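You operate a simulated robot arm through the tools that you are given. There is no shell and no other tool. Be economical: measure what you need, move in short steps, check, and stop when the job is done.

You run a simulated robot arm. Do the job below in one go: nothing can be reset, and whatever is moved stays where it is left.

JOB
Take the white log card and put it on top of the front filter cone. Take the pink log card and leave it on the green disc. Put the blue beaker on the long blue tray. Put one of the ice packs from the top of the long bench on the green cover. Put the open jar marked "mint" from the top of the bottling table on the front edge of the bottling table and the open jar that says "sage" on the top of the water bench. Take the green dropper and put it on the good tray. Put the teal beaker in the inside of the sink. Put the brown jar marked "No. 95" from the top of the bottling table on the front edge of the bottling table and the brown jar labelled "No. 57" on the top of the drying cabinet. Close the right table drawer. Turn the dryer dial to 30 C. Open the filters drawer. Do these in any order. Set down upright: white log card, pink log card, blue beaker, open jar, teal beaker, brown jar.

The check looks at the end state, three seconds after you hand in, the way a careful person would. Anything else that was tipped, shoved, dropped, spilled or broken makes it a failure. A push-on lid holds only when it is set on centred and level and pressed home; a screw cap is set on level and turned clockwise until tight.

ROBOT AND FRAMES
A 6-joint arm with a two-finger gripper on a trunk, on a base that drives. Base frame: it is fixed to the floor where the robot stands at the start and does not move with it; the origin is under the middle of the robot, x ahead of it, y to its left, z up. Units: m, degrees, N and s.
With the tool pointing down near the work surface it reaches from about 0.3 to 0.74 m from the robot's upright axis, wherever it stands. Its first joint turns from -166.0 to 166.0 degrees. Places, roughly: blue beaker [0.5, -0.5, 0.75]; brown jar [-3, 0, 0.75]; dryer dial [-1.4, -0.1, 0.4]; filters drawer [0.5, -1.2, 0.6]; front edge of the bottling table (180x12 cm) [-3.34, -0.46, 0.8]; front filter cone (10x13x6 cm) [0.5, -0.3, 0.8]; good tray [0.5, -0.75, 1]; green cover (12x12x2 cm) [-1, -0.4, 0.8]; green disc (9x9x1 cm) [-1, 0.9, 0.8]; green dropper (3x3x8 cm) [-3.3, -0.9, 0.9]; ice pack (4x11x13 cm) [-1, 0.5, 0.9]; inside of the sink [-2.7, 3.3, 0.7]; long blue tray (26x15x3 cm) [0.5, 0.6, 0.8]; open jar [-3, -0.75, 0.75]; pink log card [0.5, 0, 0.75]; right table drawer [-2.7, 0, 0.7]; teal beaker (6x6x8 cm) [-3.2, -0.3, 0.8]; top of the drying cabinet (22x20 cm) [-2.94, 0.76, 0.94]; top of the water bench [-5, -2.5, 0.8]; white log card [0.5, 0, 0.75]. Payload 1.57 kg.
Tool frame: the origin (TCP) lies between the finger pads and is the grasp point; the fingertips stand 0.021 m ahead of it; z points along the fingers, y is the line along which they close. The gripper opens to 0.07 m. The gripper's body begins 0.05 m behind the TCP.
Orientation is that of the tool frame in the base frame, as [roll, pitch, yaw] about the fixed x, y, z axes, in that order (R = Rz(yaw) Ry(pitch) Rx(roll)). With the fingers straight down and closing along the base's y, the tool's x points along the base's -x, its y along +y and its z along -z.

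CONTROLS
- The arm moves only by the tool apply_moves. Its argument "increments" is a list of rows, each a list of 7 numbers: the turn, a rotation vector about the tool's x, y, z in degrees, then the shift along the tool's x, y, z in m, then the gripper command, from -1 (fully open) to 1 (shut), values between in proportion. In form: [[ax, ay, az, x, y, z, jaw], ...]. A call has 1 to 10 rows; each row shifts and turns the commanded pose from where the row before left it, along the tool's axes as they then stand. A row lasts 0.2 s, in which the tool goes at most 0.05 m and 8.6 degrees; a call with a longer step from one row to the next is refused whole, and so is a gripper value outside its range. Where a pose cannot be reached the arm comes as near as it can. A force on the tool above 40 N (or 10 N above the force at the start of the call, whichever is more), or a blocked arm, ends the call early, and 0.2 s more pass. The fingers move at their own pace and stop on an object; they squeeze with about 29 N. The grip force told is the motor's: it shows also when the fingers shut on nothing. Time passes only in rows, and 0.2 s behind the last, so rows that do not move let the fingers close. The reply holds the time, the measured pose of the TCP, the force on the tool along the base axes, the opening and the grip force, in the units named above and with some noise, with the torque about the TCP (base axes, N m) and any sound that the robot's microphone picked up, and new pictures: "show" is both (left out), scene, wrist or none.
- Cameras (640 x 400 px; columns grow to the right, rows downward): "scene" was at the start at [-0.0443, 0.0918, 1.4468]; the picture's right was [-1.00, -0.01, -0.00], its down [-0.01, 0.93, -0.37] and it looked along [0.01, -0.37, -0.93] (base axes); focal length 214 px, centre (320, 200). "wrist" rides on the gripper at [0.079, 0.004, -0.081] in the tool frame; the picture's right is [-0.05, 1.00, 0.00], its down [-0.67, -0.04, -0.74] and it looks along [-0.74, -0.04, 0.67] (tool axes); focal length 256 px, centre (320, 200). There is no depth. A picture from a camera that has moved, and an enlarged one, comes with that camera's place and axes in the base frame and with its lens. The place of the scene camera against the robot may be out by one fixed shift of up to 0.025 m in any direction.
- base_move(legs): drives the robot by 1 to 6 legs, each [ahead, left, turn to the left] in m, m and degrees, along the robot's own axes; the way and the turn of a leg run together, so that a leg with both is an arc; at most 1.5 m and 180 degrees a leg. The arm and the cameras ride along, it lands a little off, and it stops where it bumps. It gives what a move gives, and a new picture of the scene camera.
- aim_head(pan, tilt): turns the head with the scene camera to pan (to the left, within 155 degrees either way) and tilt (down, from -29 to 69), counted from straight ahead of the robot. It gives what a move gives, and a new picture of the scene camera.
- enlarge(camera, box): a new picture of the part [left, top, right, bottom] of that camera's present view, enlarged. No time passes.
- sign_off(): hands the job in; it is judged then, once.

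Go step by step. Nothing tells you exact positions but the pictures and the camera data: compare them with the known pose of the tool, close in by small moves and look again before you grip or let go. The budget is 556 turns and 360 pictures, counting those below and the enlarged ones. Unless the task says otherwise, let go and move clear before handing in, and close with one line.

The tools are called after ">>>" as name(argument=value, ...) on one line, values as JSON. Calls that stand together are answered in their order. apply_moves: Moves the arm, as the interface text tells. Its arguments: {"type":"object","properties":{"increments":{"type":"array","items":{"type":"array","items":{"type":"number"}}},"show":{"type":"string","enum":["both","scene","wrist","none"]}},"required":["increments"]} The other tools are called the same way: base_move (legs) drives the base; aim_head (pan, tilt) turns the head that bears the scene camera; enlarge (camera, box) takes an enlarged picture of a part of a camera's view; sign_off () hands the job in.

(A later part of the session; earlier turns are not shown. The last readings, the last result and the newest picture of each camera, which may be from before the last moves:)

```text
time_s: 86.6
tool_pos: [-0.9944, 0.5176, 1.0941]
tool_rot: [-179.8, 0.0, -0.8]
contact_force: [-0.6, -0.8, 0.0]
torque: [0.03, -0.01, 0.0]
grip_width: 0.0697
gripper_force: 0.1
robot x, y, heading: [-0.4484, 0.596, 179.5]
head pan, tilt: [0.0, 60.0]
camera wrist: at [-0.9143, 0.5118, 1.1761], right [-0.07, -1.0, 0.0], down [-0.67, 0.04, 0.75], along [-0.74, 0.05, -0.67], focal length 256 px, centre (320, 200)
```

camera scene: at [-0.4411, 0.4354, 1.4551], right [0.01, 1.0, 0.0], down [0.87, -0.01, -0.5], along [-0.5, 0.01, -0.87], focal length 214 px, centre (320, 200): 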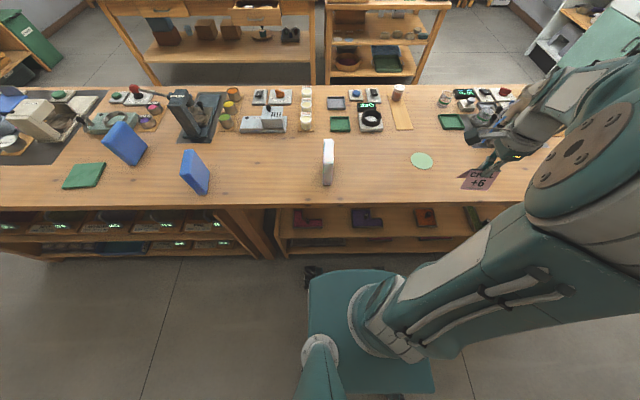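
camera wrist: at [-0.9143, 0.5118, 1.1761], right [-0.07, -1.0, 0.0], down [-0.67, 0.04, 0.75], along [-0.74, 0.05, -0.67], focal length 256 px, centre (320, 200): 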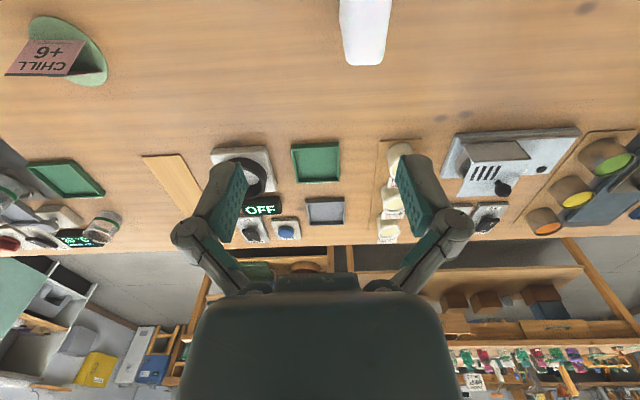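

>>> apply_moves(increments=[[0, 0, 0, 0.04, 0.02, 0, -1], [0, 0, 0, 0.04, 0.02, 0, -1], [0, 0, 0, 0, 0, 0, -1]], show="both")

```text
time_s: 87.4
tool_pos: [-0.9148, 0.4787, 1.0954]
tool_rot: [-179.8, 0.0, -0.8]
contact_force: [-1.3, 0.2, -0.4]
torque: [-0.02, 0.01, 0.0]
grip_width: 0.0701
gripper_force: 0.0
robot x, y, heading: [-0.4459, 0.5949, 179.4]
head pan, tilt: [0.0, 60.0]
camera scene: at [-0.4418, 0.437, 1.4553], right [0.01, 1.0, 0.0], down [0.87, -0.01, -0.5], along [-0.5, 0.01, -0.87], focal length 214 px, centre (320, 200)
camera wrist: at [-0.8348, 0.4727, 1.1755], right [-0.07, -1.0, 0.0], down [-0.67, 0.04, 0.75], along [-0.74, 0.05, -0.67], focal length 256 px, centre (320, 200)
```

scene: 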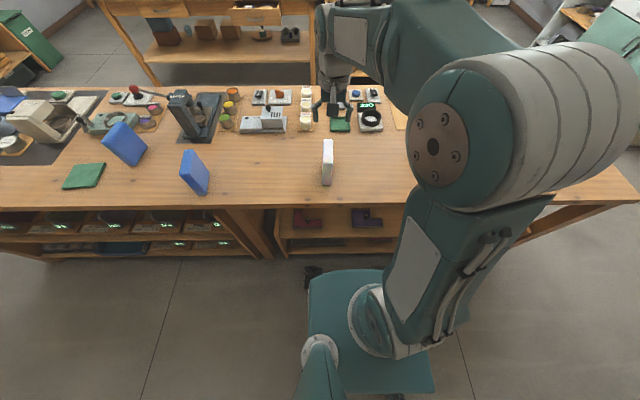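
wrist: 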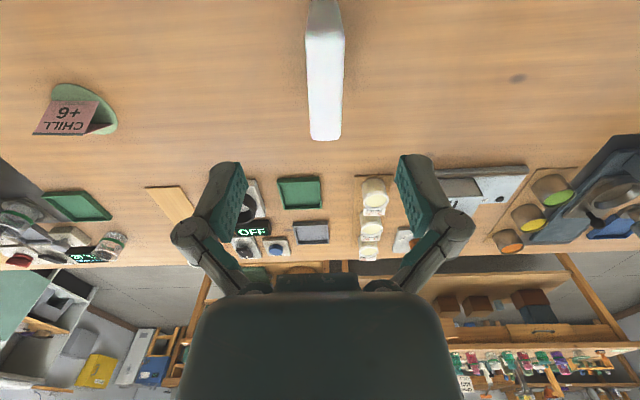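

Ice pack top centre is (-0.953, 0.476, ≈0.925), 4 cm thick along y. Descending onto it.

>>> apply_moves(increments=[[0, 0, 1.9, -0.038, 0.003, 0.0, -1], [0, 0, 0, 0, 0, 0.04, -1], [0, 0, 0, 0, 0, 0.045, -1], [0, 0, 0, 0, 0, 0.03, -1], [0, 0, 0, 0, 0, 0, -1]], show="wrist")

```text
time_s: 88.6
tool_pos: [-0.9535, 0.4763, 0.9792]
tool_rot: [-180.0, 0.0, -2.6]
contact_force: [0.3, 0.9, -0.4]
torque: [-0.04, -0.02, -0.02]
grip_width: 0.0702
gripper_force: 0.1
robot x, y, heading: [-0.4452, 0.5979, 179.5]
head pan, tilt: [0.0, 60.0]
camera wrist: at [-0.8742, 0.4679, 1.0617], right [-0.1, -0.99, 0.0], down [-0.66, 0.06, 0.75], along [-0.74, 0.08, -0.67], focal length 256 px, centre (320, 200)
```

wrist: 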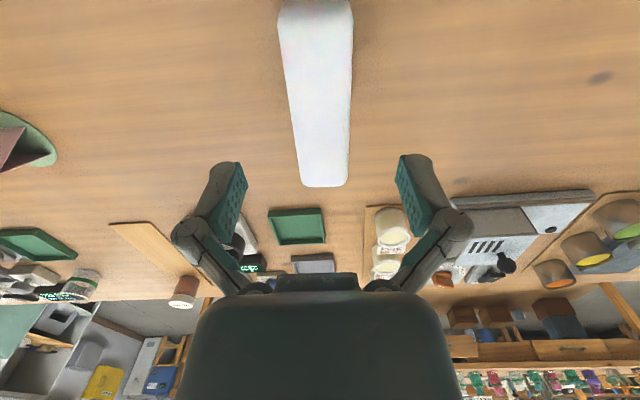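

>>> apply_moves(increments=[[0, 0, 0, 0, 0, 0.04, -1], [0, 0, 0, 0, 0, 0.04, -1], [0, 0, 0, 0, 0, 0, 0], [0, 0, 0, 0, 0, 0, 1], [0, 0, 0, 0, 0, 0, 1], [0, 0, 0, 0, 0, 0, 1]], show="none")

>>> apply_moves(increments=[[0, 0, 0, 0, 0, -0.01, 1], [0, 0, 0, 0, 0, -0.03, 1], [0, 0, 0, 0, 0, -0.04, 1], [0, 0, 0, 0, 0, -0.04, 1], [0, 0, 0, 0, 0, -0.04, 1], [0, 0, 0, 0, 0, -0.04, 1], [0, 0, 0, 0, 0, 0, 1]], show="both")

```text
time_s: 90.0
tool_pos: [-0.9542, 0.4755, 0.9017]
tool_rot: [180.0, 0.1, -2.6]
contact_force: [0.9, -3.5, 13.2]
torque: [-0.11, 0.04, 0.01]
grip_width: 0.0339
gripper_force: 28.7
robot x, y, heading: [-0.4476, 0.5966, 179.3]
head pan, tilt: [0.0, 60.0]
```

```text
time_s: 91.6
tool_pos: [-0.9558, 0.4751, 1.1006]
tool_rot: [-179.8, 0.0, -2.7]
contact_force: [0.3, 0.0, -3.7]
torque: [-0.02, -0.05, -0.01]
grip_width: 0.034
gripper_force: 28.6
robot x, y, heading: [-0.4469, 0.594, 179.4]
head pan, tilt: [0.0, 60.0]
camera scene: at [-0.4423, 0.4373, 1.4553], right [0.01, 1.0, 0.0], down [0.87, -0.01, -0.5], along [-0.5, 0.01, -0.87], focal length 214 px, centre (320, 200)
camera wrist: at [-0.8751, 0.4679, 1.1819], right [-0.1, -0.99, 0.0], down [-0.66, 0.06, 0.75], along [-0.74, 0.08, -0.67], focal length 256 px, centre (320, 200)
```

scene: 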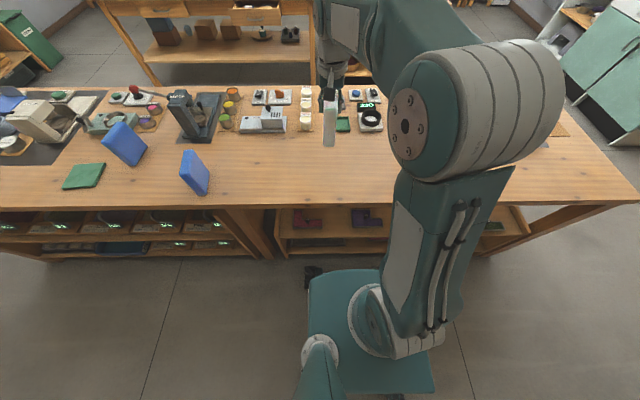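
wrist: 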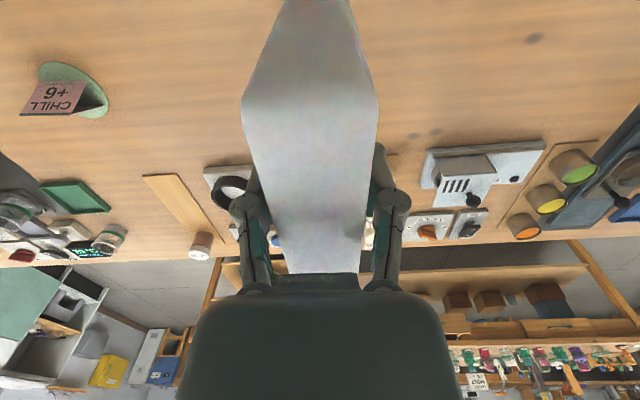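

Ice pack held. I'll pull the arm in, then drive along the bench to the green cover.

>>> apply_moves(increments=[[0, 0, 0, 0.04, 0, -0.01, 1], [0, 0, 0, 0.04, 0, -0.01, 1], [0, 0, 0, 0.04, 0, -0.01, 1], [0, 0, 0, 0.04, 0, -0.01, 1], [0, 0, 0, 0, 0, 0, 1]], show="none")

>>> base_move(legs=[[0, 0.9, 0]])

```text
time_s: 92.8
tool_pos: [-0.7945, 0.4682, 1.1411]
tool_rot: [-179.9, 0.0, -2.7]
contact_force: [0.7, -0.7, -4.7]
torque: [0.0, 0.0, 0.01]
grip_width: 0.0337
gripper_force: 28.9
robot x, y, heading: [-0.4475, 0.6006, 179.2]
head pan, tilt: [0.0, 60.0]
```

```text
time_s: 97.6
tool_pos: [-0.8042, -0.4336, 1.1418]
tool_rot: [-179.9, 0.1, -2.4]
contact_force: [-1.0, -0.5, -3.2]
torque: [-0.02, -0.03, 0.0]
grip_width: 0.034
gripper_force: 29.2
robot x, y, heading: [-0.4556, -0.3057, 179.3]
head pan, tilt: [0.0, 60.0]
camera scene: at [-0.4522, -0.4627, 1.4556], right [0.01, 1.0, 0.0], down [0.87, -0.01, -0.5], along [-0.5, 0.01, -0.87], focal length 214 px, centre (320, 200)
```

scene: 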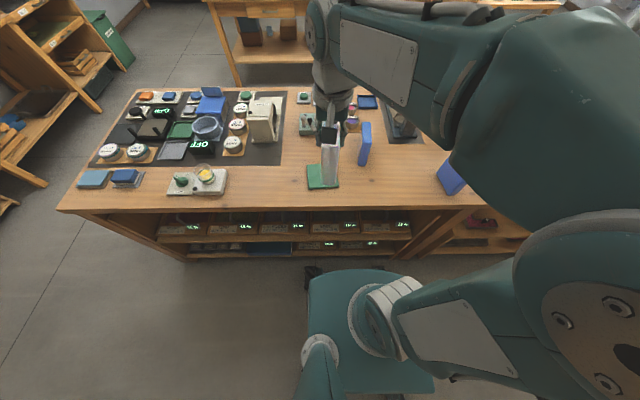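

>>> enlarge(camera="wrist", box=[0, 0, 640, 400])

>>> enlarge(camera="scene", box=[260, 110, 420, 220])

```text
1.00 times, centred on (320, 200) of wrist (not enlarged: the box is as wide or as high as the picture)
camera zoom: at [-0.7248, -0.4404, 1.2227], right [-0.1, -1.0, 0.0], down [-0.66, 0.07, 0.75], along [-0.74, 0.07, -0.67], focal length 256 px, centre (320, 200)
```

zoom: 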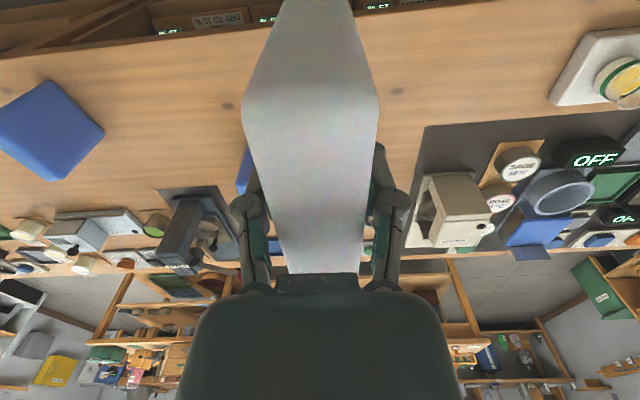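

```text
3.64 times, centred on (340, 165) of scene
camera zoom: at [-0.4522, -0.4627, 1.4556], right [0.01, 1.0, 0.0], down [0.87, -0.01, -0.5], along [-0.5, 0.01, -0.87], focal length 780 px, centre (247, 327)
```

zoom: 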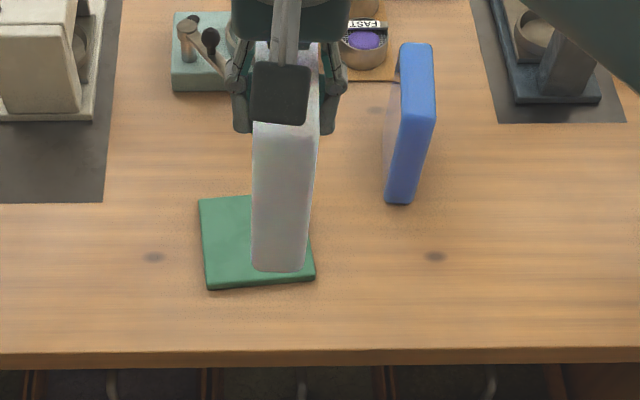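

>>> apply_moves(increments=[[0, 0, 0, -0.022, 0.0425, 0, 1], [0, 0, 0, -0.022, 0.0425, 0, 1], [0, 0, 0, -0.022, 0.0425, 0, 1], [0, 0, 0, -0.022, 0.0425, 0, 1], [0, 0, 0, 0, 0, 0, 1]], show="wrist")

```text
time_s: 98.8
tool_pos: [-0.901, -0.6001, 1.1417]
tool_rot: [-179.8, 0.0, -2.6]
contact_force: [0.0, 1.0, -4.1]
torque: [0.0, 0.01, 0.01]
grip_width: 0.0339
gripper_force: 28.7
robot x, y, heading: [-0.4599, -0.3082, 179.1]
head pan, tilt: [0.0, 60.0]
camera wrist: at [-0.8208, -0.6083, 1.223], right [-0.1, -1.0, 0.0], down [-0.66, 0.06, 0.75], along [-0.74, 0.07, -0.67], focal length 256 px, centre (320, 200)
```

wrist: 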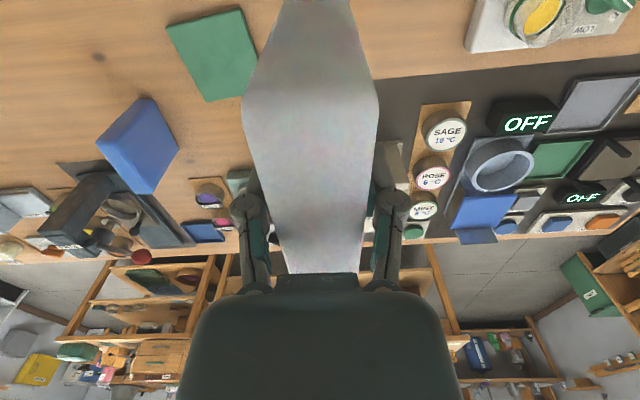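

Cover centre is (-0.952, -0.448). Moving over it and lowering.

>>> apply_moves(increments=[[0, 0, -6, 0, 0, 0, 1], [0, 0, 0, -0.0105, -0.0387, 0, 1], [0, 0, 0, -0.0105, -0.0387, 0, 1], [0, 0, 0, -0.0105, -0.0387, 0, 1], [0, 0, 0, -0.0105, -0.0387, 0, 1], [0, 0, 0, 0, 0, 0.045, 1], [0, 0, 0, 0, 0, 0.045, 1], [0, 0, 0, 0, 0, 0.045, 1], [0, 0, 0, 0, 0, 0.045, 1], [0, 0, 0, 0, 0, 0, 1]], show="both")

```text
time_s: 101.0
tool_pos: [-0.9519, -0.4478, 0.9598]
tool_rot: [-179.9, -0.1, 3.4]
contact_force: [-0.1, 0.7, -5.0]
torque: [-0.01, 0.03, -0.03]
grip_width: 0.034
gripper_force: 29.2
robot x, y, heading: [-0.4603, -0.3093, 179.5]
head pan, tilt: [0.0, 60.0]
camera scene: at [-0.4532, -0.4654, 1.4553], right [0.01, 1.0, 0.0], down [0.87, -0.01, -0.5], along [-0.5, 0.01, -0.87], focal length 214 px, centre (320, 200)
camera wrist: at [-0.8715, -0.4482, 1.0416], right [0.01, -1.0, 0.0], down [-0.67, -0.01, 0.74], along [-0.74, 0.0, -0.67], focal length 256 px, centre (320, 200)
```

scene: 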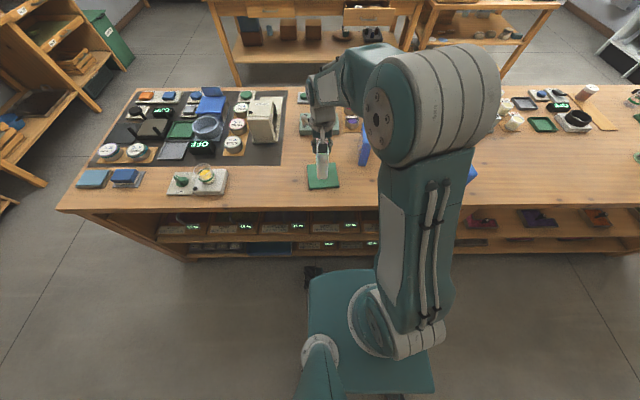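
wrist: 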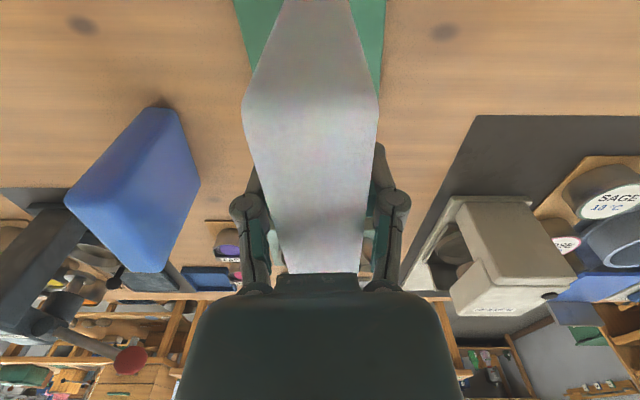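

>>> apply_moves(increments=[[0, 0, 0, 0, 0, 0.015, 1], [0, 0, 0, 0, 0, 0.012, 1], [0, 0, 0, 0, 0, 0, 1]], show="none")

>>> apply_moves(increments=[[0, 0, 0, 0, 0, 0.004, 1], [0, 0, 0, 0, 0, 0, 1]], show="none")

>>> apply_moves(increments=[[0, 0, 0, 0, 0, 0.003, 1], [0, 0, 0, 0, 0, 0, 1]], show="none")

```text
time_s: 101.8
tool_pos: [-0.9525, -0.4475, 0.9342]
tool_rot: [-179.9, 0.0, 3.5]
contact_force: [-0.7, 0.1, -4.3]
torque: [0.01, 0.0, 0.02]
grip_width: 0.0338
gripper_force: 29.1
robot x, y, heading: [-0.4586, -0.3076, 179.4]
head pan, tilt: [0.0, 60.0]
```

```text
time_s: 102.4
tool_pos: [-0.9515, -0.4483, 0.9297]
tool_rot: [-179.9, 0.0, 3.4]
contact_force: [-0.5, -0.4, -4.3]
torque: [-0.01, -0.02, 0.03]
grip_width: 0.0337
gripper_force: 29.1
robot x, y, heading: [-0.4603, -0.3064, 179.4]
head pan, tilt: [0.0, 60.0]
```

```text
time_s: 103.0
tool_pos: [-0.9518, -0.4475, 0.9277]
tool_rot: [-179.9, 0.1, 3.4]
contact_force: [0.2, 0.6, -3.5]
torque: [0.02, -0.01, 0.03]
grip_width: 0.0339
gripper_force: 28.9
robot x, y, heading: [-0.4585, -0.3073, 179.2]
head pan, tilt: [0.0, 60.0]
```

>>> apply_moves(increments=[[0, 0, 0, 0, 0, 0.003, 1], [0, 0, 0, 0, 0, 0, 1]], show="none")

>>> apply_moves(increments=[[0, 0, 0, 0, 0, 0.003, 1], [0, 0, 0, 0, 0, 0, 1]], show="none")

>>> apply_moves(increments=[[0, 0, 0, 0, 0, 0.003, 1], [0, 0, 0, 0, 0, 0, 1]], show="none")

```text
time_s: 103.6
tool_pos: [-0.9523, -0.4471, 0.9243]
tool_rot: [-179.9, 0.1, 3.4]
contact_force: [0.1, 1.1, -4.3]
torque: [0.02, -0.01, 0.02]
grip_width: 0.034
gripper_force: 29.2
robot x, y, heading: [-0.4583, -0.3076, 179.5]
head pan, tilt: [0.0, 60.0]
```

```text
time_s: 104.2
tool_pos: [-0.9519, -0.4488, 0.9213]
tool_rot: [-179.8, -0.1, 3.3]
contact_force: [-0.3, -0.2, -3.7]
torque: [-0.05, -0.02, 0.01]
grip_width: 0.0337
gripper_force: 29.3
robot x, y, heading: [-0.4572, -0.305, 179.0]
head pan, tilt: [0.0, 60.0]
```

```text
time_s: 104.8
tool_pos: [-0.9525, -0.4478, 0.9179]
tool_rot: [-179.9, 0.1, 3.4]
contact_force: [0.0, 0.5, -4.0]
torque: [-0.01, -0.01, -0.02]
grip_width: 0.0336
gripper_force: 29.0
robot x, y, heading: [-0.4592, -0.3059, 179.2]
head pan, tilt: [0.0, 60.0]
```

>>> apply_moves(increments=[[0, 0, 0, 0, 0, 0.003, 1], [0, 0, 0, 0, 0, 0, 1]], show="none")

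>>> apply_moves(increments=[[0, 0, 0, 0, 0, 0.002, 1], [0, 0, 0, 0, 0, 0, 1]], show="none")

>>> apply_moves(increments=[[0, 0, 0, 0, 0, 0.002, 1], [0, 0, 0, 0, 0, 0, 1]], show="none")

```text
time_s: 105.4
tool_pos: [-0.9519, -0.4479, 0.9153]
tool_rot: [-179.9, -0.1, 3.4]
contact_force: [0.4, -0.4, -3.3]
torque: [0.02, 0.0, 0.0]
grip_width: 0.0341
gripper_force: 29.0
robot x, y, heading: [-0.4563, -0.3074, 179.1]
head pan, tilt: [0.0, 60.0]
```

```text
time_s: 106.0
tool_pos: [-0.953, -0.4488, 0.9128]
tool_rot: [-179.9, 0.1, 3.4]
contact_force: [-0.2, -0.3, -1.0]
torque: [0.08, 0.13, 0.02]
grip_width: 0.034
gripper_force: 29.0
robot x, y, heading: [-0.4588, -0.3037, 179.4]
head pan, tilt: [0.0, 60.0]
```

```text
time_s: 106.6
tool_pos: [-0.9523, -0.4481, 0.9137]
tool_rot: [-180.0, 0.3, 3.3]
contact_force: [3.0, 0.7, 23.1]
torque: [0.01, -0.17, 0.0]
grip_width: 0.0337
gripper_force: 29.4
robot x, y, heading: [-0.4567, -0.3039, 179.4]
head pan, tilt: [0.0, 60.0]
```

Contact with the cover. Releasing gradually and rising.

>>> apply_moves(increments=[[0, 0, 0, 0, 0, -0.002, 1], [0, 0, 0, 0, 0, 0, -0.1], [0, 0, 0, 0, 0, 0, -0.3], [0, 0, 0, 0, 0, 0, -0.6], [0, 0, 0, 0, 0, 0, -0.8], [0, 0, 0, 0, 0, 0, -0.8], [0, 0, 0, 0, 0, -0.03, -0.8], [0, 0, 0, 0, 0, -0.04, -0.8], [0, 0, 0, 0, 0, -0.05, -0.8], [0, 0, 0, 0, 0, -0.05, -0.8]], show="both")

```text
time_s: 108.8
tool_pos: [-0.9511, -0.4486, 1.0827]
tool_rot: [-179.9, -0.1, 3.4]
contact_force: [-1.2, 0.3, -0.2]
torque: [0.02, -0.02, 0.01]
grip_width: 0.0633
gripper_force: 0.1
robot x, y, heading: [-0.4546, -0.3076, 179.1]
head pan, tilt: [0.0, 60.0]
camera scene: at [-0.4528, -0.465, 1.4554], right [0.01, 1.0, 0.0], down [0.87, -0.01, -0.5], along [-0.5, 0.01, -0.87], focal length 214 px, centre (320, 200)
camera wrist: at [-0.8708, -0.4478, 1.1651], right [0.01, -1.0, 0.0], down [-0.67, -0.01, 0.74], along [-0.74, 0.0, -0.67], focal length 256 px, centre (320, 200)
```

scene: 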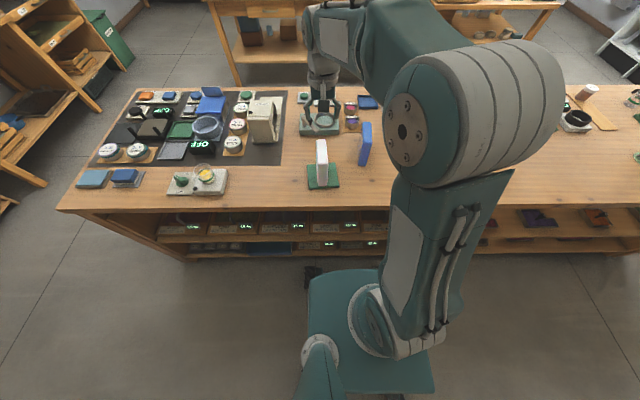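
wrist: 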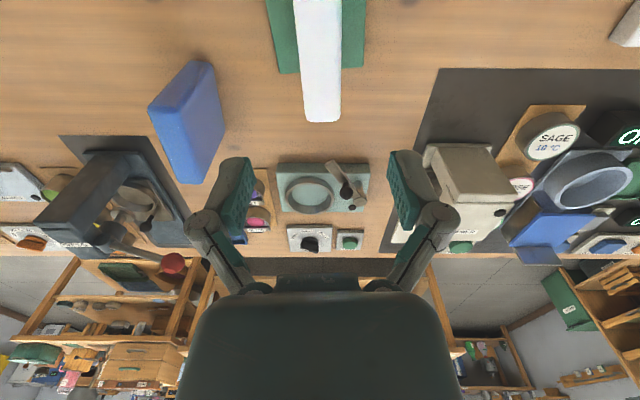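

The ice pack stands on the cover. I'll tuck the arm and drive around the bench's end to the bottling table.

>>> apply_moves(increments=[[0, 0, 0, 0, 0, -0.04, -0.8], [0, 0, 0, 0.045, 0, -0.02, -0.8], [0, 0, 0, 0.045, 0, -0.01, -0.8], [0, 0, 0, 0.045, 0, 0, -0.8], [0, 0, 0, 0.045, 0, 0, -0.8]], show="none")

>>> base_move(legs=[[0.05, 0.85, 0], [0.0, 0.75, 0]])

>>> aim_head(pan=0, tilt=35)

>>> aim_head(pan=60, tilt=35)

```text
time_s: 110.0
tool_pos: [-0.7709, -0.437, 1.1535]
tool_rot: [-180.0, 0.0, 3.4]
contact_force: [0.4, -1.3, -0.5]
torque: [0.02, -0.01, 0.0]
grip_width: 0.0628
gripper_force: 0.0
robot x, y, heading: [-0.4596, -0.3057, 179.3]
head pan, tilt: [0.0, 60.0]
```

```text
time_s: 118.2
tool_pos: [-0.841, -2.038, 1.1537]
tool_rot: [180.0, 0.0, 3.2]
contact_force: [0.3, 0.4, 0.0]
torque: [-0.05, -0.03, 0.01]
grip_width: 0.0629
gripper_force: 0.1
robot x, y, heading: [-0.5253, -1.9104, 179.4]
head pan, tilt: [0.0, 60.0]
camera scene: at [-0.5201, -2.0651, 1.4558], right [0.01, 1.0, 0.0], down [0.87, -0.01, -0.5], along [-0.5, 0.01, -0.87], focal length 214 px, centre (320, 200)
```

scene: 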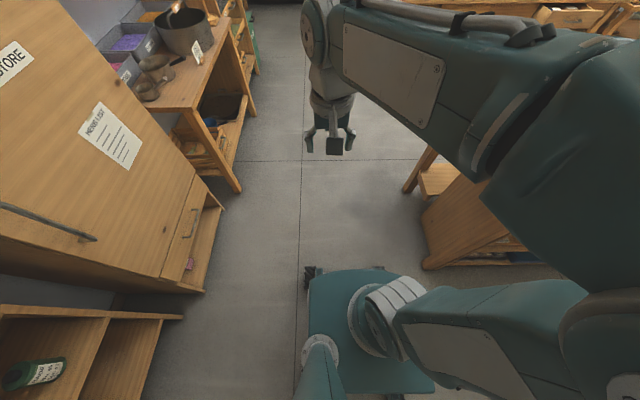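

```text
time_s: 119.1
tool_pos: [-0.8401, -2.0431, 1.1546]
tool_rot: [-179.9, 0.0, 3.5]
contact_force: [0.9, -0.5, 0.0]
torque: [0.03, 0.0, 0.0]
grip_width: 0.063
gripper_force: 0.1
robot x, y, heading: [-0.5241, -1.91, 179.4]
head pan, tilt: [0.0, 35.0]
camera scene: at [-0.5414, -2.0694, 1.4895], right [0.01, 1.0, 0.0], down [0.57, -0.01, -0.82], along [-0.82, 0.01, -0.57], focal length 214 px, centre (320, 200)
```

scene: 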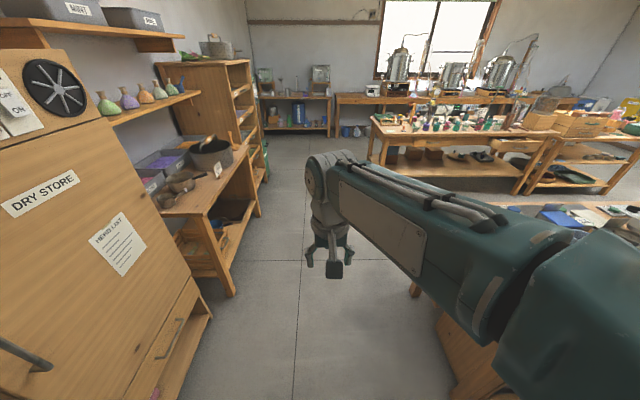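

```text
time_s: 120.4
tool_pos: [-0.8402, -2.0413, 1.1546]
tool_rot: [-179.9, -0.1, 3.4]
contact_force: [0.1, 0.1, 0.2]
torque: [-0.01, 0.01, 0.0]
grip_width: 0.0633
gripper_force: 0.1
robot x, y, heading: [-0.5257, -1.9095, 179.3]
head pan, tilt: [60.0, 35.0]
camera scene: at [-0.4985, -2.1454, 1.4896], right [-0.86, 0.51, 0.0], down [0.29, 0.49, -0.82], along [-0.42, -0.7, -0.57], focal length 214 px, centre (320, 200)
```

scene: 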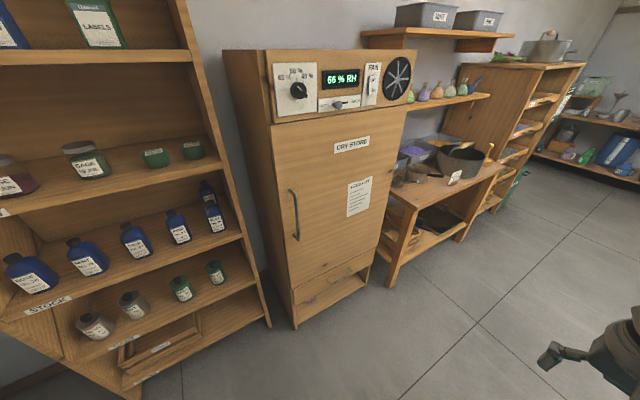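

Path is clear; driving ahead.

>>> base_move(legs=[[1.5, 0, 0], [0.35, -0.3, 0]])

>>> aim_head(pan=-40, tilt=35)

>>> aim_head(pan=-130, tilt=35)

```text
time_s: 130.2
tool_pos: [-2.696, -1.7285, 1.1533]
tool_rot: [-179.8, 0.0, 3.7]
contact_force: [-0.2, 0.4, 0.2]
torque: [0.0, 0.01, -0.02]
grip_width: 0.0628
gripper_force: 0.0
robot x, y, heading: [-2.3859, -1.5969, 179.5]
head pan, tilt: [60.0, 35.0]
camera scene: at [-2.354, -1.8334, 1.4892], right [-0.86, 0.51, 0.0], down [0.29, 0.5, -0.82], along [-0.41, -0.7, -0.58], focal length 214 px, centre (320, 200)
```

scene: 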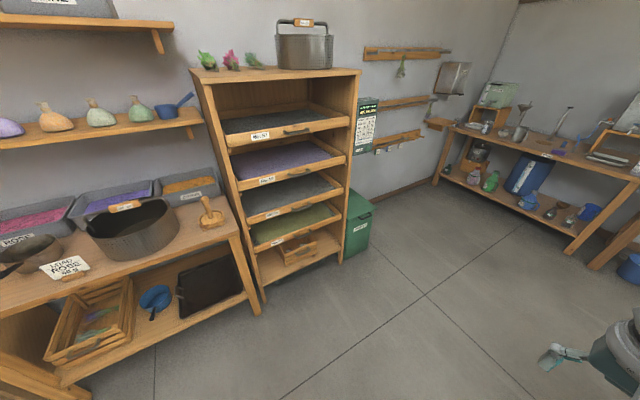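

```text
time_s: 131.9
tool_pos: [-2.6967, -1.7275, 1.1532]
tool_rot: [-179.9, 0.0, 3.8]
contact_force: [0.9, -0.3, 0.1]
torque: [-0.02, -0.01, -0.01]
grip_width: 0.0629
gripper_force: 0.1
robot x, y, heading: [-2.3845, -1.5937, 179.4]
head pan, tilt: [-40.0, 35.0]
camera scene: at [-2.3764, -1.6975, 1.4897], right [0.65, 0.76, 0.0], down [0.44, -0.37, -0.82], along [-0.62, 0.53, -0.57], focal length 214 px, centre (320, 200)
```

scene: 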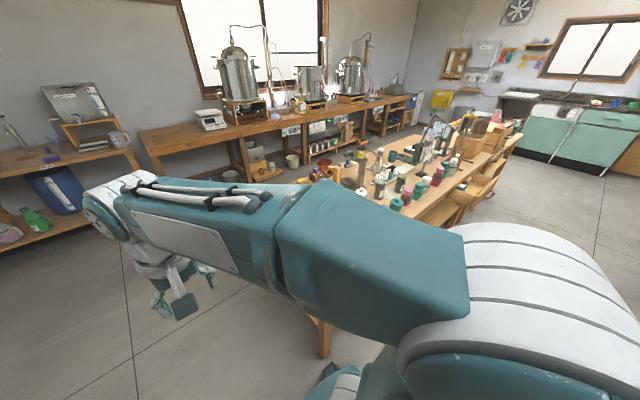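

```text
time_s: 133.6
tool_pos: [-2.6958, -1.7273, 1.1536]
tool_rot: [-179.9, 0.0, 3.7]
contact_force: [-0.6, -0.5, -0.4]
torque: [0.03, 0.01, -0.02]
grip_width: 0.0631
gripper_force: 0.0
robot x, y, heading: [-2.3825, -1.5941, 179.7]
head pan, tilt: [-130.0, 35.0]
camera scene: at [-2.2522, -1.6877, 1.4898], right [0.76, -0.65, 0.0], down [-0.37, -0.44, -0.82], along [0.53, 0.62, -0.57], focal length 214 px, centre (320, 200)
```

scene: 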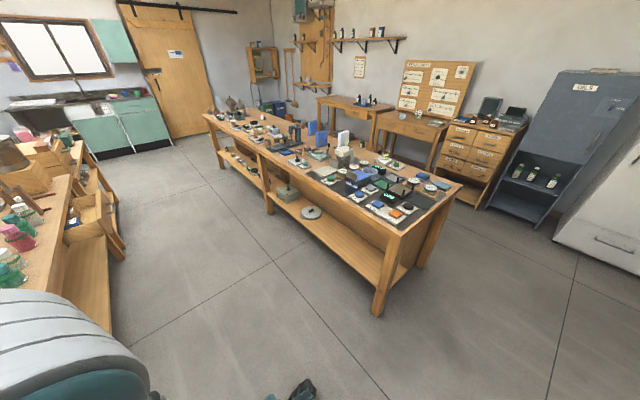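

>>> enlarge(camera="scene", box=[200, 120, 360, 240])

>>> enlarge(camera="scene", box=[430, 60, 590, 220])

```text
3.33 times, centred on (280, 180) of scene
camera zoom: at [-2.2522, -1.6877, 1.4898], right [0.76, -0.65, 0.0], down [-0.37, -0.44, -0.82], along [0.53, 0.62, -0.57], focal length 715 px, centre (453, 267)
```

zoom: 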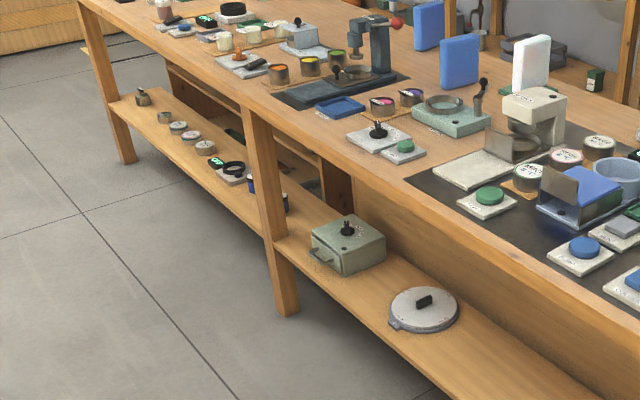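

```text
2.50 times, centred on (510, 140) of scene
camera zoom: at [-2.2522, -1.6877, 1.4898], right [0.76, -0.65, 0.0], down [-0.37, -0.44, -0.82], along [0.53, 0.62, -0.57], focal length 536 px, centre (-155, 350)
```

zoom: 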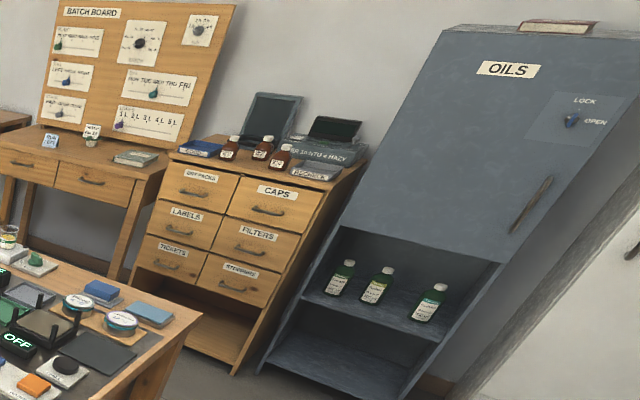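

The dryer is the grey box with a top dial on the long bench's back lower shelf. Now I need a good look at the bottling table, so I'll drive around its end.

>>> base_move(legs=[[0.7, 0.45, 0]])

>>> aim_head(pan=-95, tilt=30)

>>> enlarge(camera="scene", box=[220, 100, 460, 250])

```text
time_s: 138.0
tool_pos: [-3.3968, -2.1671, 1.154]
tool_rot: [-179.9, 0.1, 3.5]
contact_force: [-0.7, 0.1, -0.1]
torque: [-0.02, -0.01, -0.01]
grip_width: 0.0629
gripper_force: 0.1
robot x, y, heading: [-3.0829, -2.0377, 179.2]
head pan, tilt: [-130.0, 35.0]
camera scene: at [-2.9518, -2.1283, 1.4899], right [0.76, -0.65, 0.0], down [-0.37, -0.43, -0.82], along [0.53, 0.62, -0.57], focal length 214 px, centre (320, 200)
```

scene: 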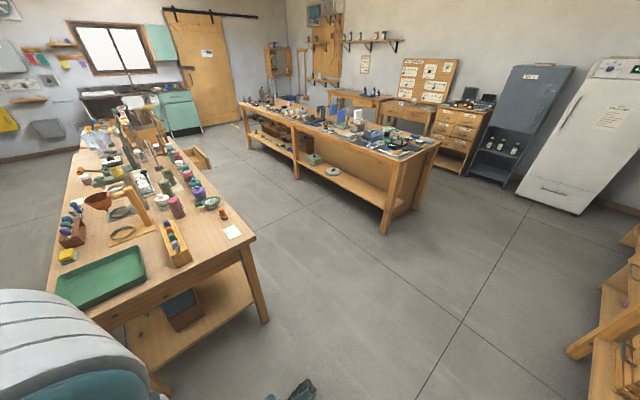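

```text
time_s: 139.0
tool_pos: [-3.395, -2.1675, 1.1531]
tool_rot: [-179.9, 0.1, 3.4]
contact_force: [0.6, -0.6, 0.1]
torque: [0.02, 0.03, 0.01]
grip_width: 0.0631
gripper_force: 0.0
robot x, y, heading: [-3.0793, -2.0395, 179.4]
head pan, tilt: [-95.0, 30.0]
camera scene: at [-3.0002, -2.1061, 1.4976], right [0.99, -0.1, 0.0], down [-0.05, -0.5, -0.87], along [0.09, 0.86, -0.5], focal length 214 px, centre (320, 200)
```

scene: 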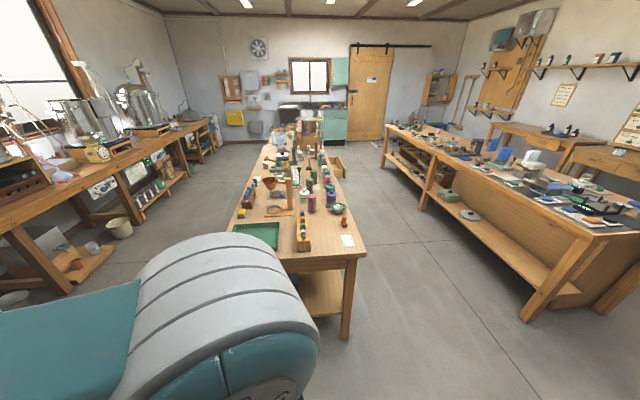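

```text
2.67 times, centred on (340, 175) of scene
camera zoom: at [-3.0002, -2.1061, 1.4976], right [0.99, -0.1, 0.0], down [-0.05, -0.5, -0.87], along [0.09, 0.86, -0.5], focal length 572 px, centre (267, 267)
```

zoom: 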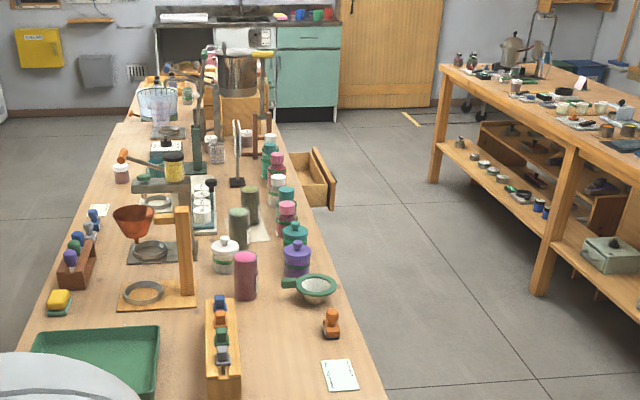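

Table seen: a clear strip is along its far (−x) side with dropper rack; I'll zoom for jars and labels.

>>> enlarge(camera="scene", box=[230, 140, 310, 190])

>>> enlarge(camera="scene", box=[230, 180, 350, 255])

>>> enlarge(camera="scene", box=[290, 135, 350, 185])

```text
8.00 times, centred on (270, 165) of scene
camera zoom: at [-3.0002, -2.1061, 1.4976], right [0.99, -0.1, 0.0], down [-0.05, -0.5, -0.87], along [0.09, 0.86, -0.5], focal length 1716 px, centre (720, 480)
```

zoom: 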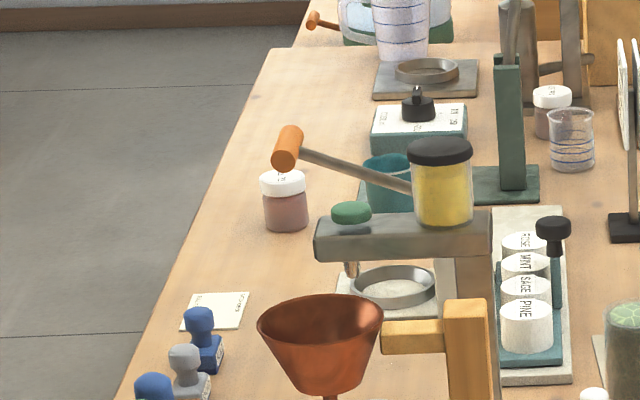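

```text
5.33 times, centred on (290, 218) of scene
camera zoom: at [-3.0002, -2.1061, 1.4976], right [0.99, -0.1, 0.0], down [-0.05, -0.5, -0.87], along [0.09, 0.86, -0.5], focal length 1144 px, centre (480, 107)
```

zoom: 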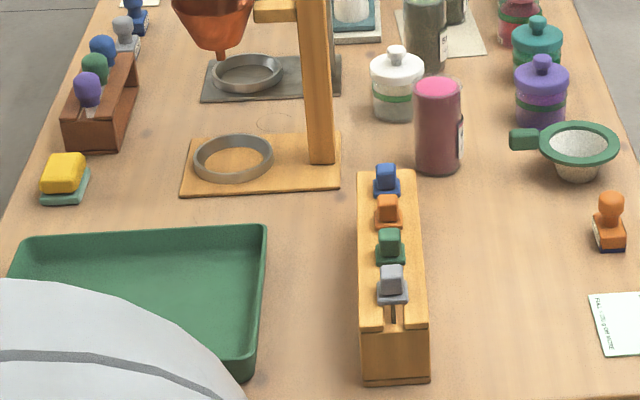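

```text
8.00 times, centred on (320, 160) of scene
camera zoom: at [-3.0002, -2.1061, 1.4976], right [0.99, -0.1, 0.0], down [-0.05, -0.5, -0.87], along [0.09, 0.86, -0.5], focal length 1716 px, centre (320, 520)
```

zoom: 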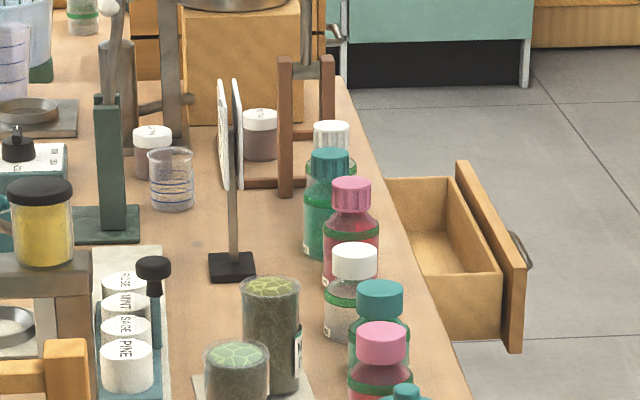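

Green dropper rack is near (-3.32, -0.88). I'll drive into the corridor on the far side, facing the table.

>>> base_move(legs=[[0.77, -0.0, 0], [0, 0, 180], [0, 0.5, 0]])

>>> aim_head(pan=45, tilt=45)

```text
time_s: 153.1
tool_pos: [-3.5546, -1.3891, 1.1542]
tool_rot: [180.0, 0.1, -174.6]
contact_force: [0.0, -0.3, 0.0]
torque: [0.0, -0.03, 0.04]
grip_width: 0.0631
gripper_force: 0.0
robot x, y, heading: [-3.868, -1.5281, 1.1]
head pan, tilt: [-95.0, 30.0]
camera scene: at [-3.9175, -1.4732, 1.4977], right [-1.0, 0.07, 0.0], down [0.03, 0.5, -0.87], along [-0.06, -0.86, -0.5], focal length 214 px, centre (320, 200)
```

scene: 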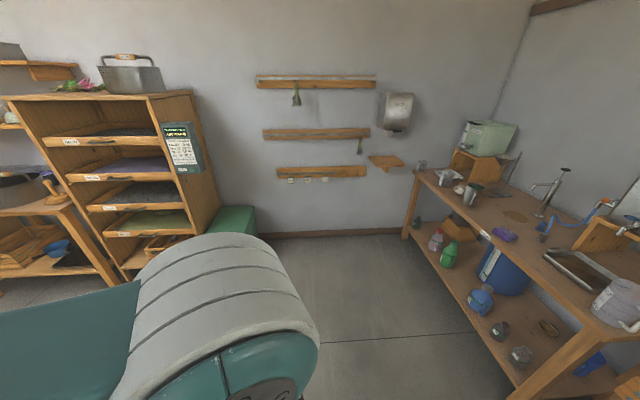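

```text
time_s: 155.4
tool_pos: [-3.5542, -1.3875, 1.1539]
tool_rot: [-179.9, 0.2, -174.7]
contact_force: [0.1, -0.2, 0.7]
torque: [-0.01, 0.0, -0.01]
grip_width: 0.0632
gripper_force: 0.0
robot x, y, heading: [-3.8641, -1.5313, 1.3]
head pan, tilt: [45.0, 45.0]
camera scene: at [-3.8553, -1.3211, 1.4748], right [0.72, -0.69, 0.0], down [-0.49, -0.51, -0.71], along [0.49, 0.51, -0.71], focal length 214 px, centre (320, 200)
```

scene: 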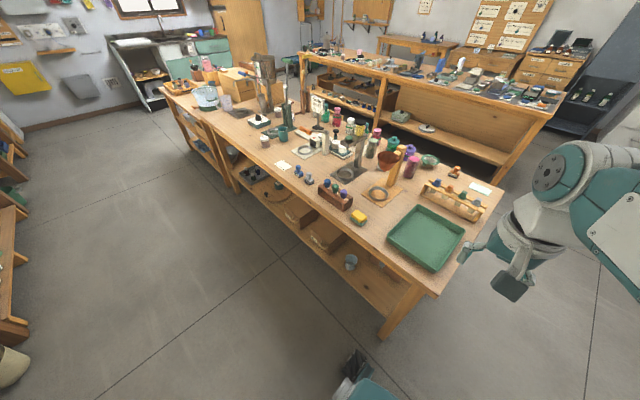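

>>> base_move(legs=[[0.0, 0.75, -1]])

>>> aim_head(pan=0, tilt=55)

>>> enlarge(camera="scene", box=[160, 40, 400, 190])

```text
time_s: 159.4
tool_pos: [-3.56, -0.6401, 1.1551]
tool_rot: [-179.9, 0.1, -175.6]
contact_force: [0.0, 0.8, 0.4]
torque: [-0.02, -0.02, -0.01]
grip_width: 0.0632
gripper_force: 0.0
robot x, y, heading: [-3.8699, -0.7721, 0.4]
head pan, tilt: [45.0, 45.0]
camera scene: at [-3.861, -0.5699, 1.4752], right [0.71, -0.7, 0.0], down [-0.5, -0.5, -0.71], along [0.5, 0.5, -0.71], focal length 214 px, centre (320, 200)
```

scene: 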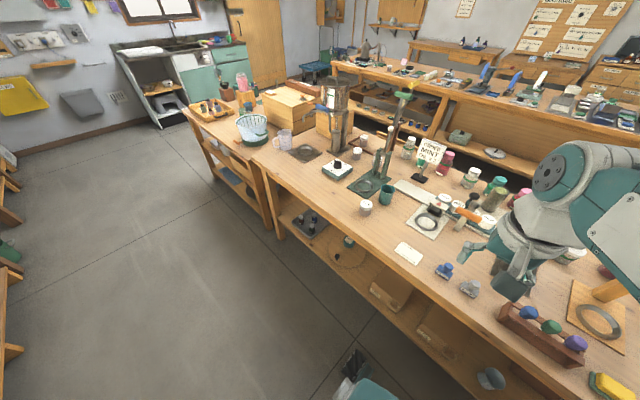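

```text
time_s: 160.6
tool_pos: [-3.562, -0.6374, 1.1543]
tool_rot: [-179.8, 0.1, -175.7]
contact_force: [0.4, 0.3, -0.3]
torque: [-0.01, -0.01, -0.04]
grip_width: 0.0632
gripper_force: 0.0
robot x, y, heading: [-3.8733, -0.7759, 0.1]
head pan, tilt: [0.0, 55.0]
camera scene: at [-3.8462, -0.6243, 1.4614], right [0.0, -1.0, 0.0], down [-0.82, 0.0, -0.57], along [0.57, 0.0, -0.82], focal length 214 px, centre (320, 200)
```

scene: 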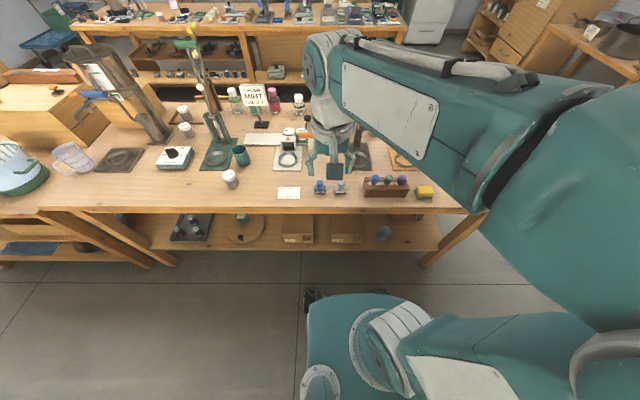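

```text
2.67 times, centred on (280, 115) of scene
camera zoom: at [-3.8462, -0.6243, 1.4614], right [0.0, -1.0, 0.0], down [-0.82, 0.0, -0.57], along [0.57, 0.0, -0.82], focal length 572 px, centre (427, 427)
```

zoom: 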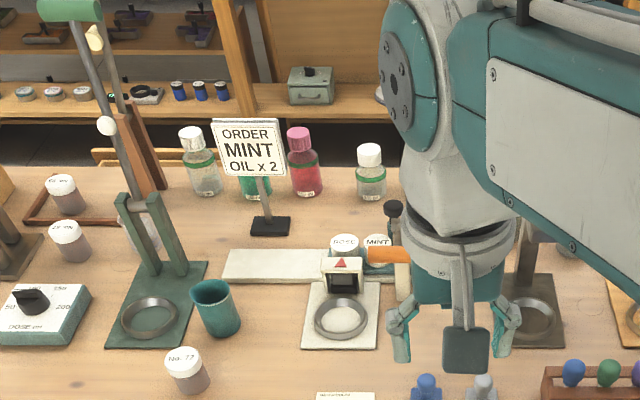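

>>> enlarge(camera="scene", box=[170, 95, 250, 195])

>>> enlarge(camera="scene", box=[215, 160, 245, 190])

>>> enlarge(camera="scene", box=[170, 97, 210, 142])

```text
4.00 times, centred on (210, 145) of scene
camera zoom: at [-3.8462, -0.6243, 1.4614], right [0.0, -1.0, 0.0], down [-0.82, 0.0, -0.57], along [0.57, 0.0, -0.82], focal length 858 px, centre (760, 420)
```

zoom: 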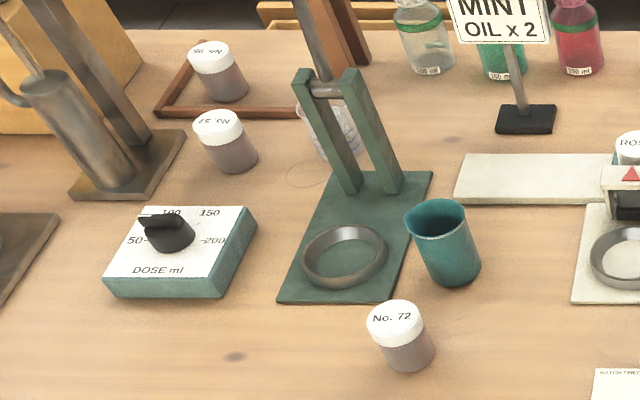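

```text
13.33 times, centred on (230, 175) of scene
camera zoom: at [-3.8462, -0.6243, 1.4614], right [0.0, -1.0, 0.0], down [-0.82, 0.0, -0.57], along [0.57, 0.0, -0.82], focal length 2860 px, centre (1520, 533)
```

zoom: 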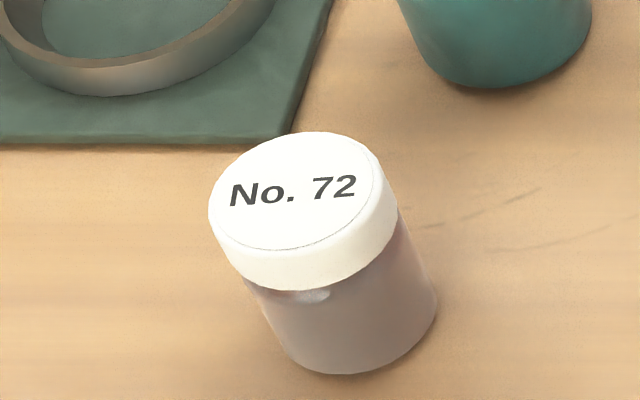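

```text
8.89 times, centred on (190, 120) of scene
camera zoom: at [-3.8462, -0.6243, 1.4614], right [0.0, -1.0, 0.0], down [-0.82, 0.0, -0.57], along [0.57, 0.0, -0.82], focal length 1906 px, centre (1476, 916)
```

zoom: 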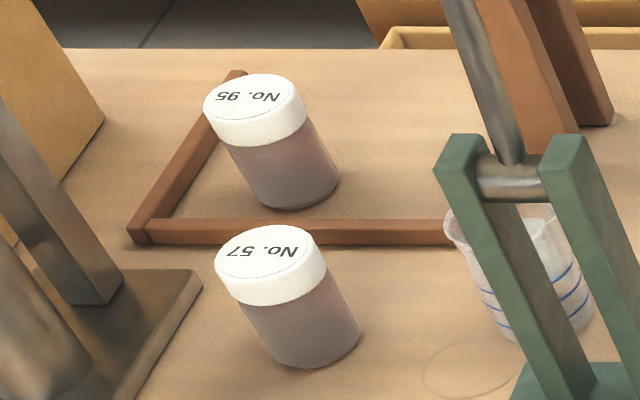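

Readings: front jar is No. 72 (decoy), No. 57 near (-3.02, 0), No. 95 near (-2.89, 0.05). First I'll take the green dropper here; rotating the gripper to close along x.

>>> apply_moves(increments=[[0, 0, 8.5, 0, 0, 0, -1], [0, 0, 8.5, 0, 0, 0, -1], [0, 0, 8.5, 0, 0, 0, -1], [0, 0, 8.5, 0, 0, 0, -1], [0, 0, 8.5, 0, 0, 0, -1], [0, 0, 8.5, 0, 0, 0, -1], [0, 0, 8.5, 0, 0, 0, -1], [0, 0, 8.5, 0, 0, 0, -1], [0, 0, 8.5, 0, 0, 0, -1], [0, 0, 8.5, 0, 0, 0, -1]], show="none")

>>> apply_moves(increments=[[0, 0, 8.4, 0, 0, 0, -1], [0, 0, 0, -0.03, 0.03, 0, -1], [0, 0, 0, -0.03, 0.03, 0, -1], [0, 0, 0, -0.03, 0.03, 0, -1], [0, 0, 0, -0.03, 0.03, 0, -1], [0, 0, 0, 0, 0.03, 0.02, -1], [0, 0, 0, 0, 0.02, 0.02, -1], [0, 0, 0, 0, 0, 0, -1]], show="wrist")

```text
time_s: 162.8
tool_pos: [-3.5622, -0.6381, 1.1534]
tool_rot: [179.9, 0.2, 99.3]
contact_force: [0.5, -0.2, 0.9]
torque: [0.02, -0.01, 0.0]
grip_width: 0.0702
gripper_force: 0.1
robot x, y, heading: [-3.8741, -0.776, 0.3]
head pan, tilt: [0.0, 55.0]
```

```text
time_s: 164.6
tool_pos: [-3.3899, -0.7554, 1.1153]
tool_rot: [-180.0, 0.0, 91.0]
contact_force: [-0.2, 0.2, -0.3]
torque: [-0.01, 0.01, -0.05]
grip_width: 0.0701
gripper_force: 0.1
robot x, y, heading: [-3.8702, -0.7735, 0.1]
head pan, tilt: [0.0, 55.0]
camera wrist: at [-3.3854, -0.676, 1.1966], right [1.0, -0.04, 0.0], down [-0.02, -0.67, 0.75], along [-0.03, -0.75, -0.67], focal length 256 px, centre (320, 200)
```

wrist: 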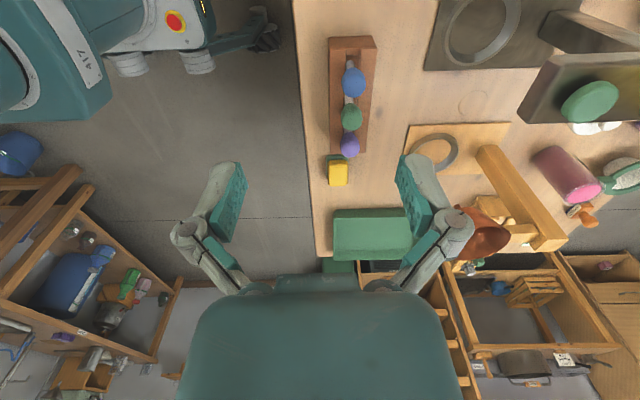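

>>> apply_moves(increments=[[0, 0, 0, -0.016, 0.013, 0.032, -1], [0, 0, 0, -0.016, 0.012, 0.032, -1], [0, 0, 0, -0.014, 0.012, 0.031, -1], [0, 0, 0, 0, 0, 0, -1]], show="none")

>>> enlarge(camera="wrist", box=[200, 0, 440, 200])

```text
time_s: 165.6
tool_pos: [-3.3511, -0.801, 1.0205]
tool_rot: [179.8, 0.1, 91.0]
contact_force: [0.9, -0.3, -0.7]
torque: [-0.01, 0.0, -0.01]
grip_width: 0.0699
gripper_force: 0.1
robot x, y, heading: [-3.8714, -0.7779, 0.1]
head pan, tilt: [0.0, 55.0]
```

```text
2.00 times, centred on (320, 100) of wrist
camera zoom: at [-3.3466, -0.7214, 1.1008], right [1.0, -0.04, 0.0], down [-0.02, -0.67, 0.75], along [-0.03, -0.75, -0.67], focal length 512 px, centre (320, 400)
```

zoom: 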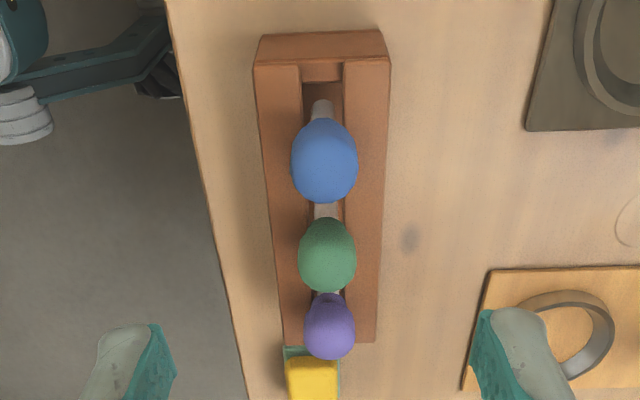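

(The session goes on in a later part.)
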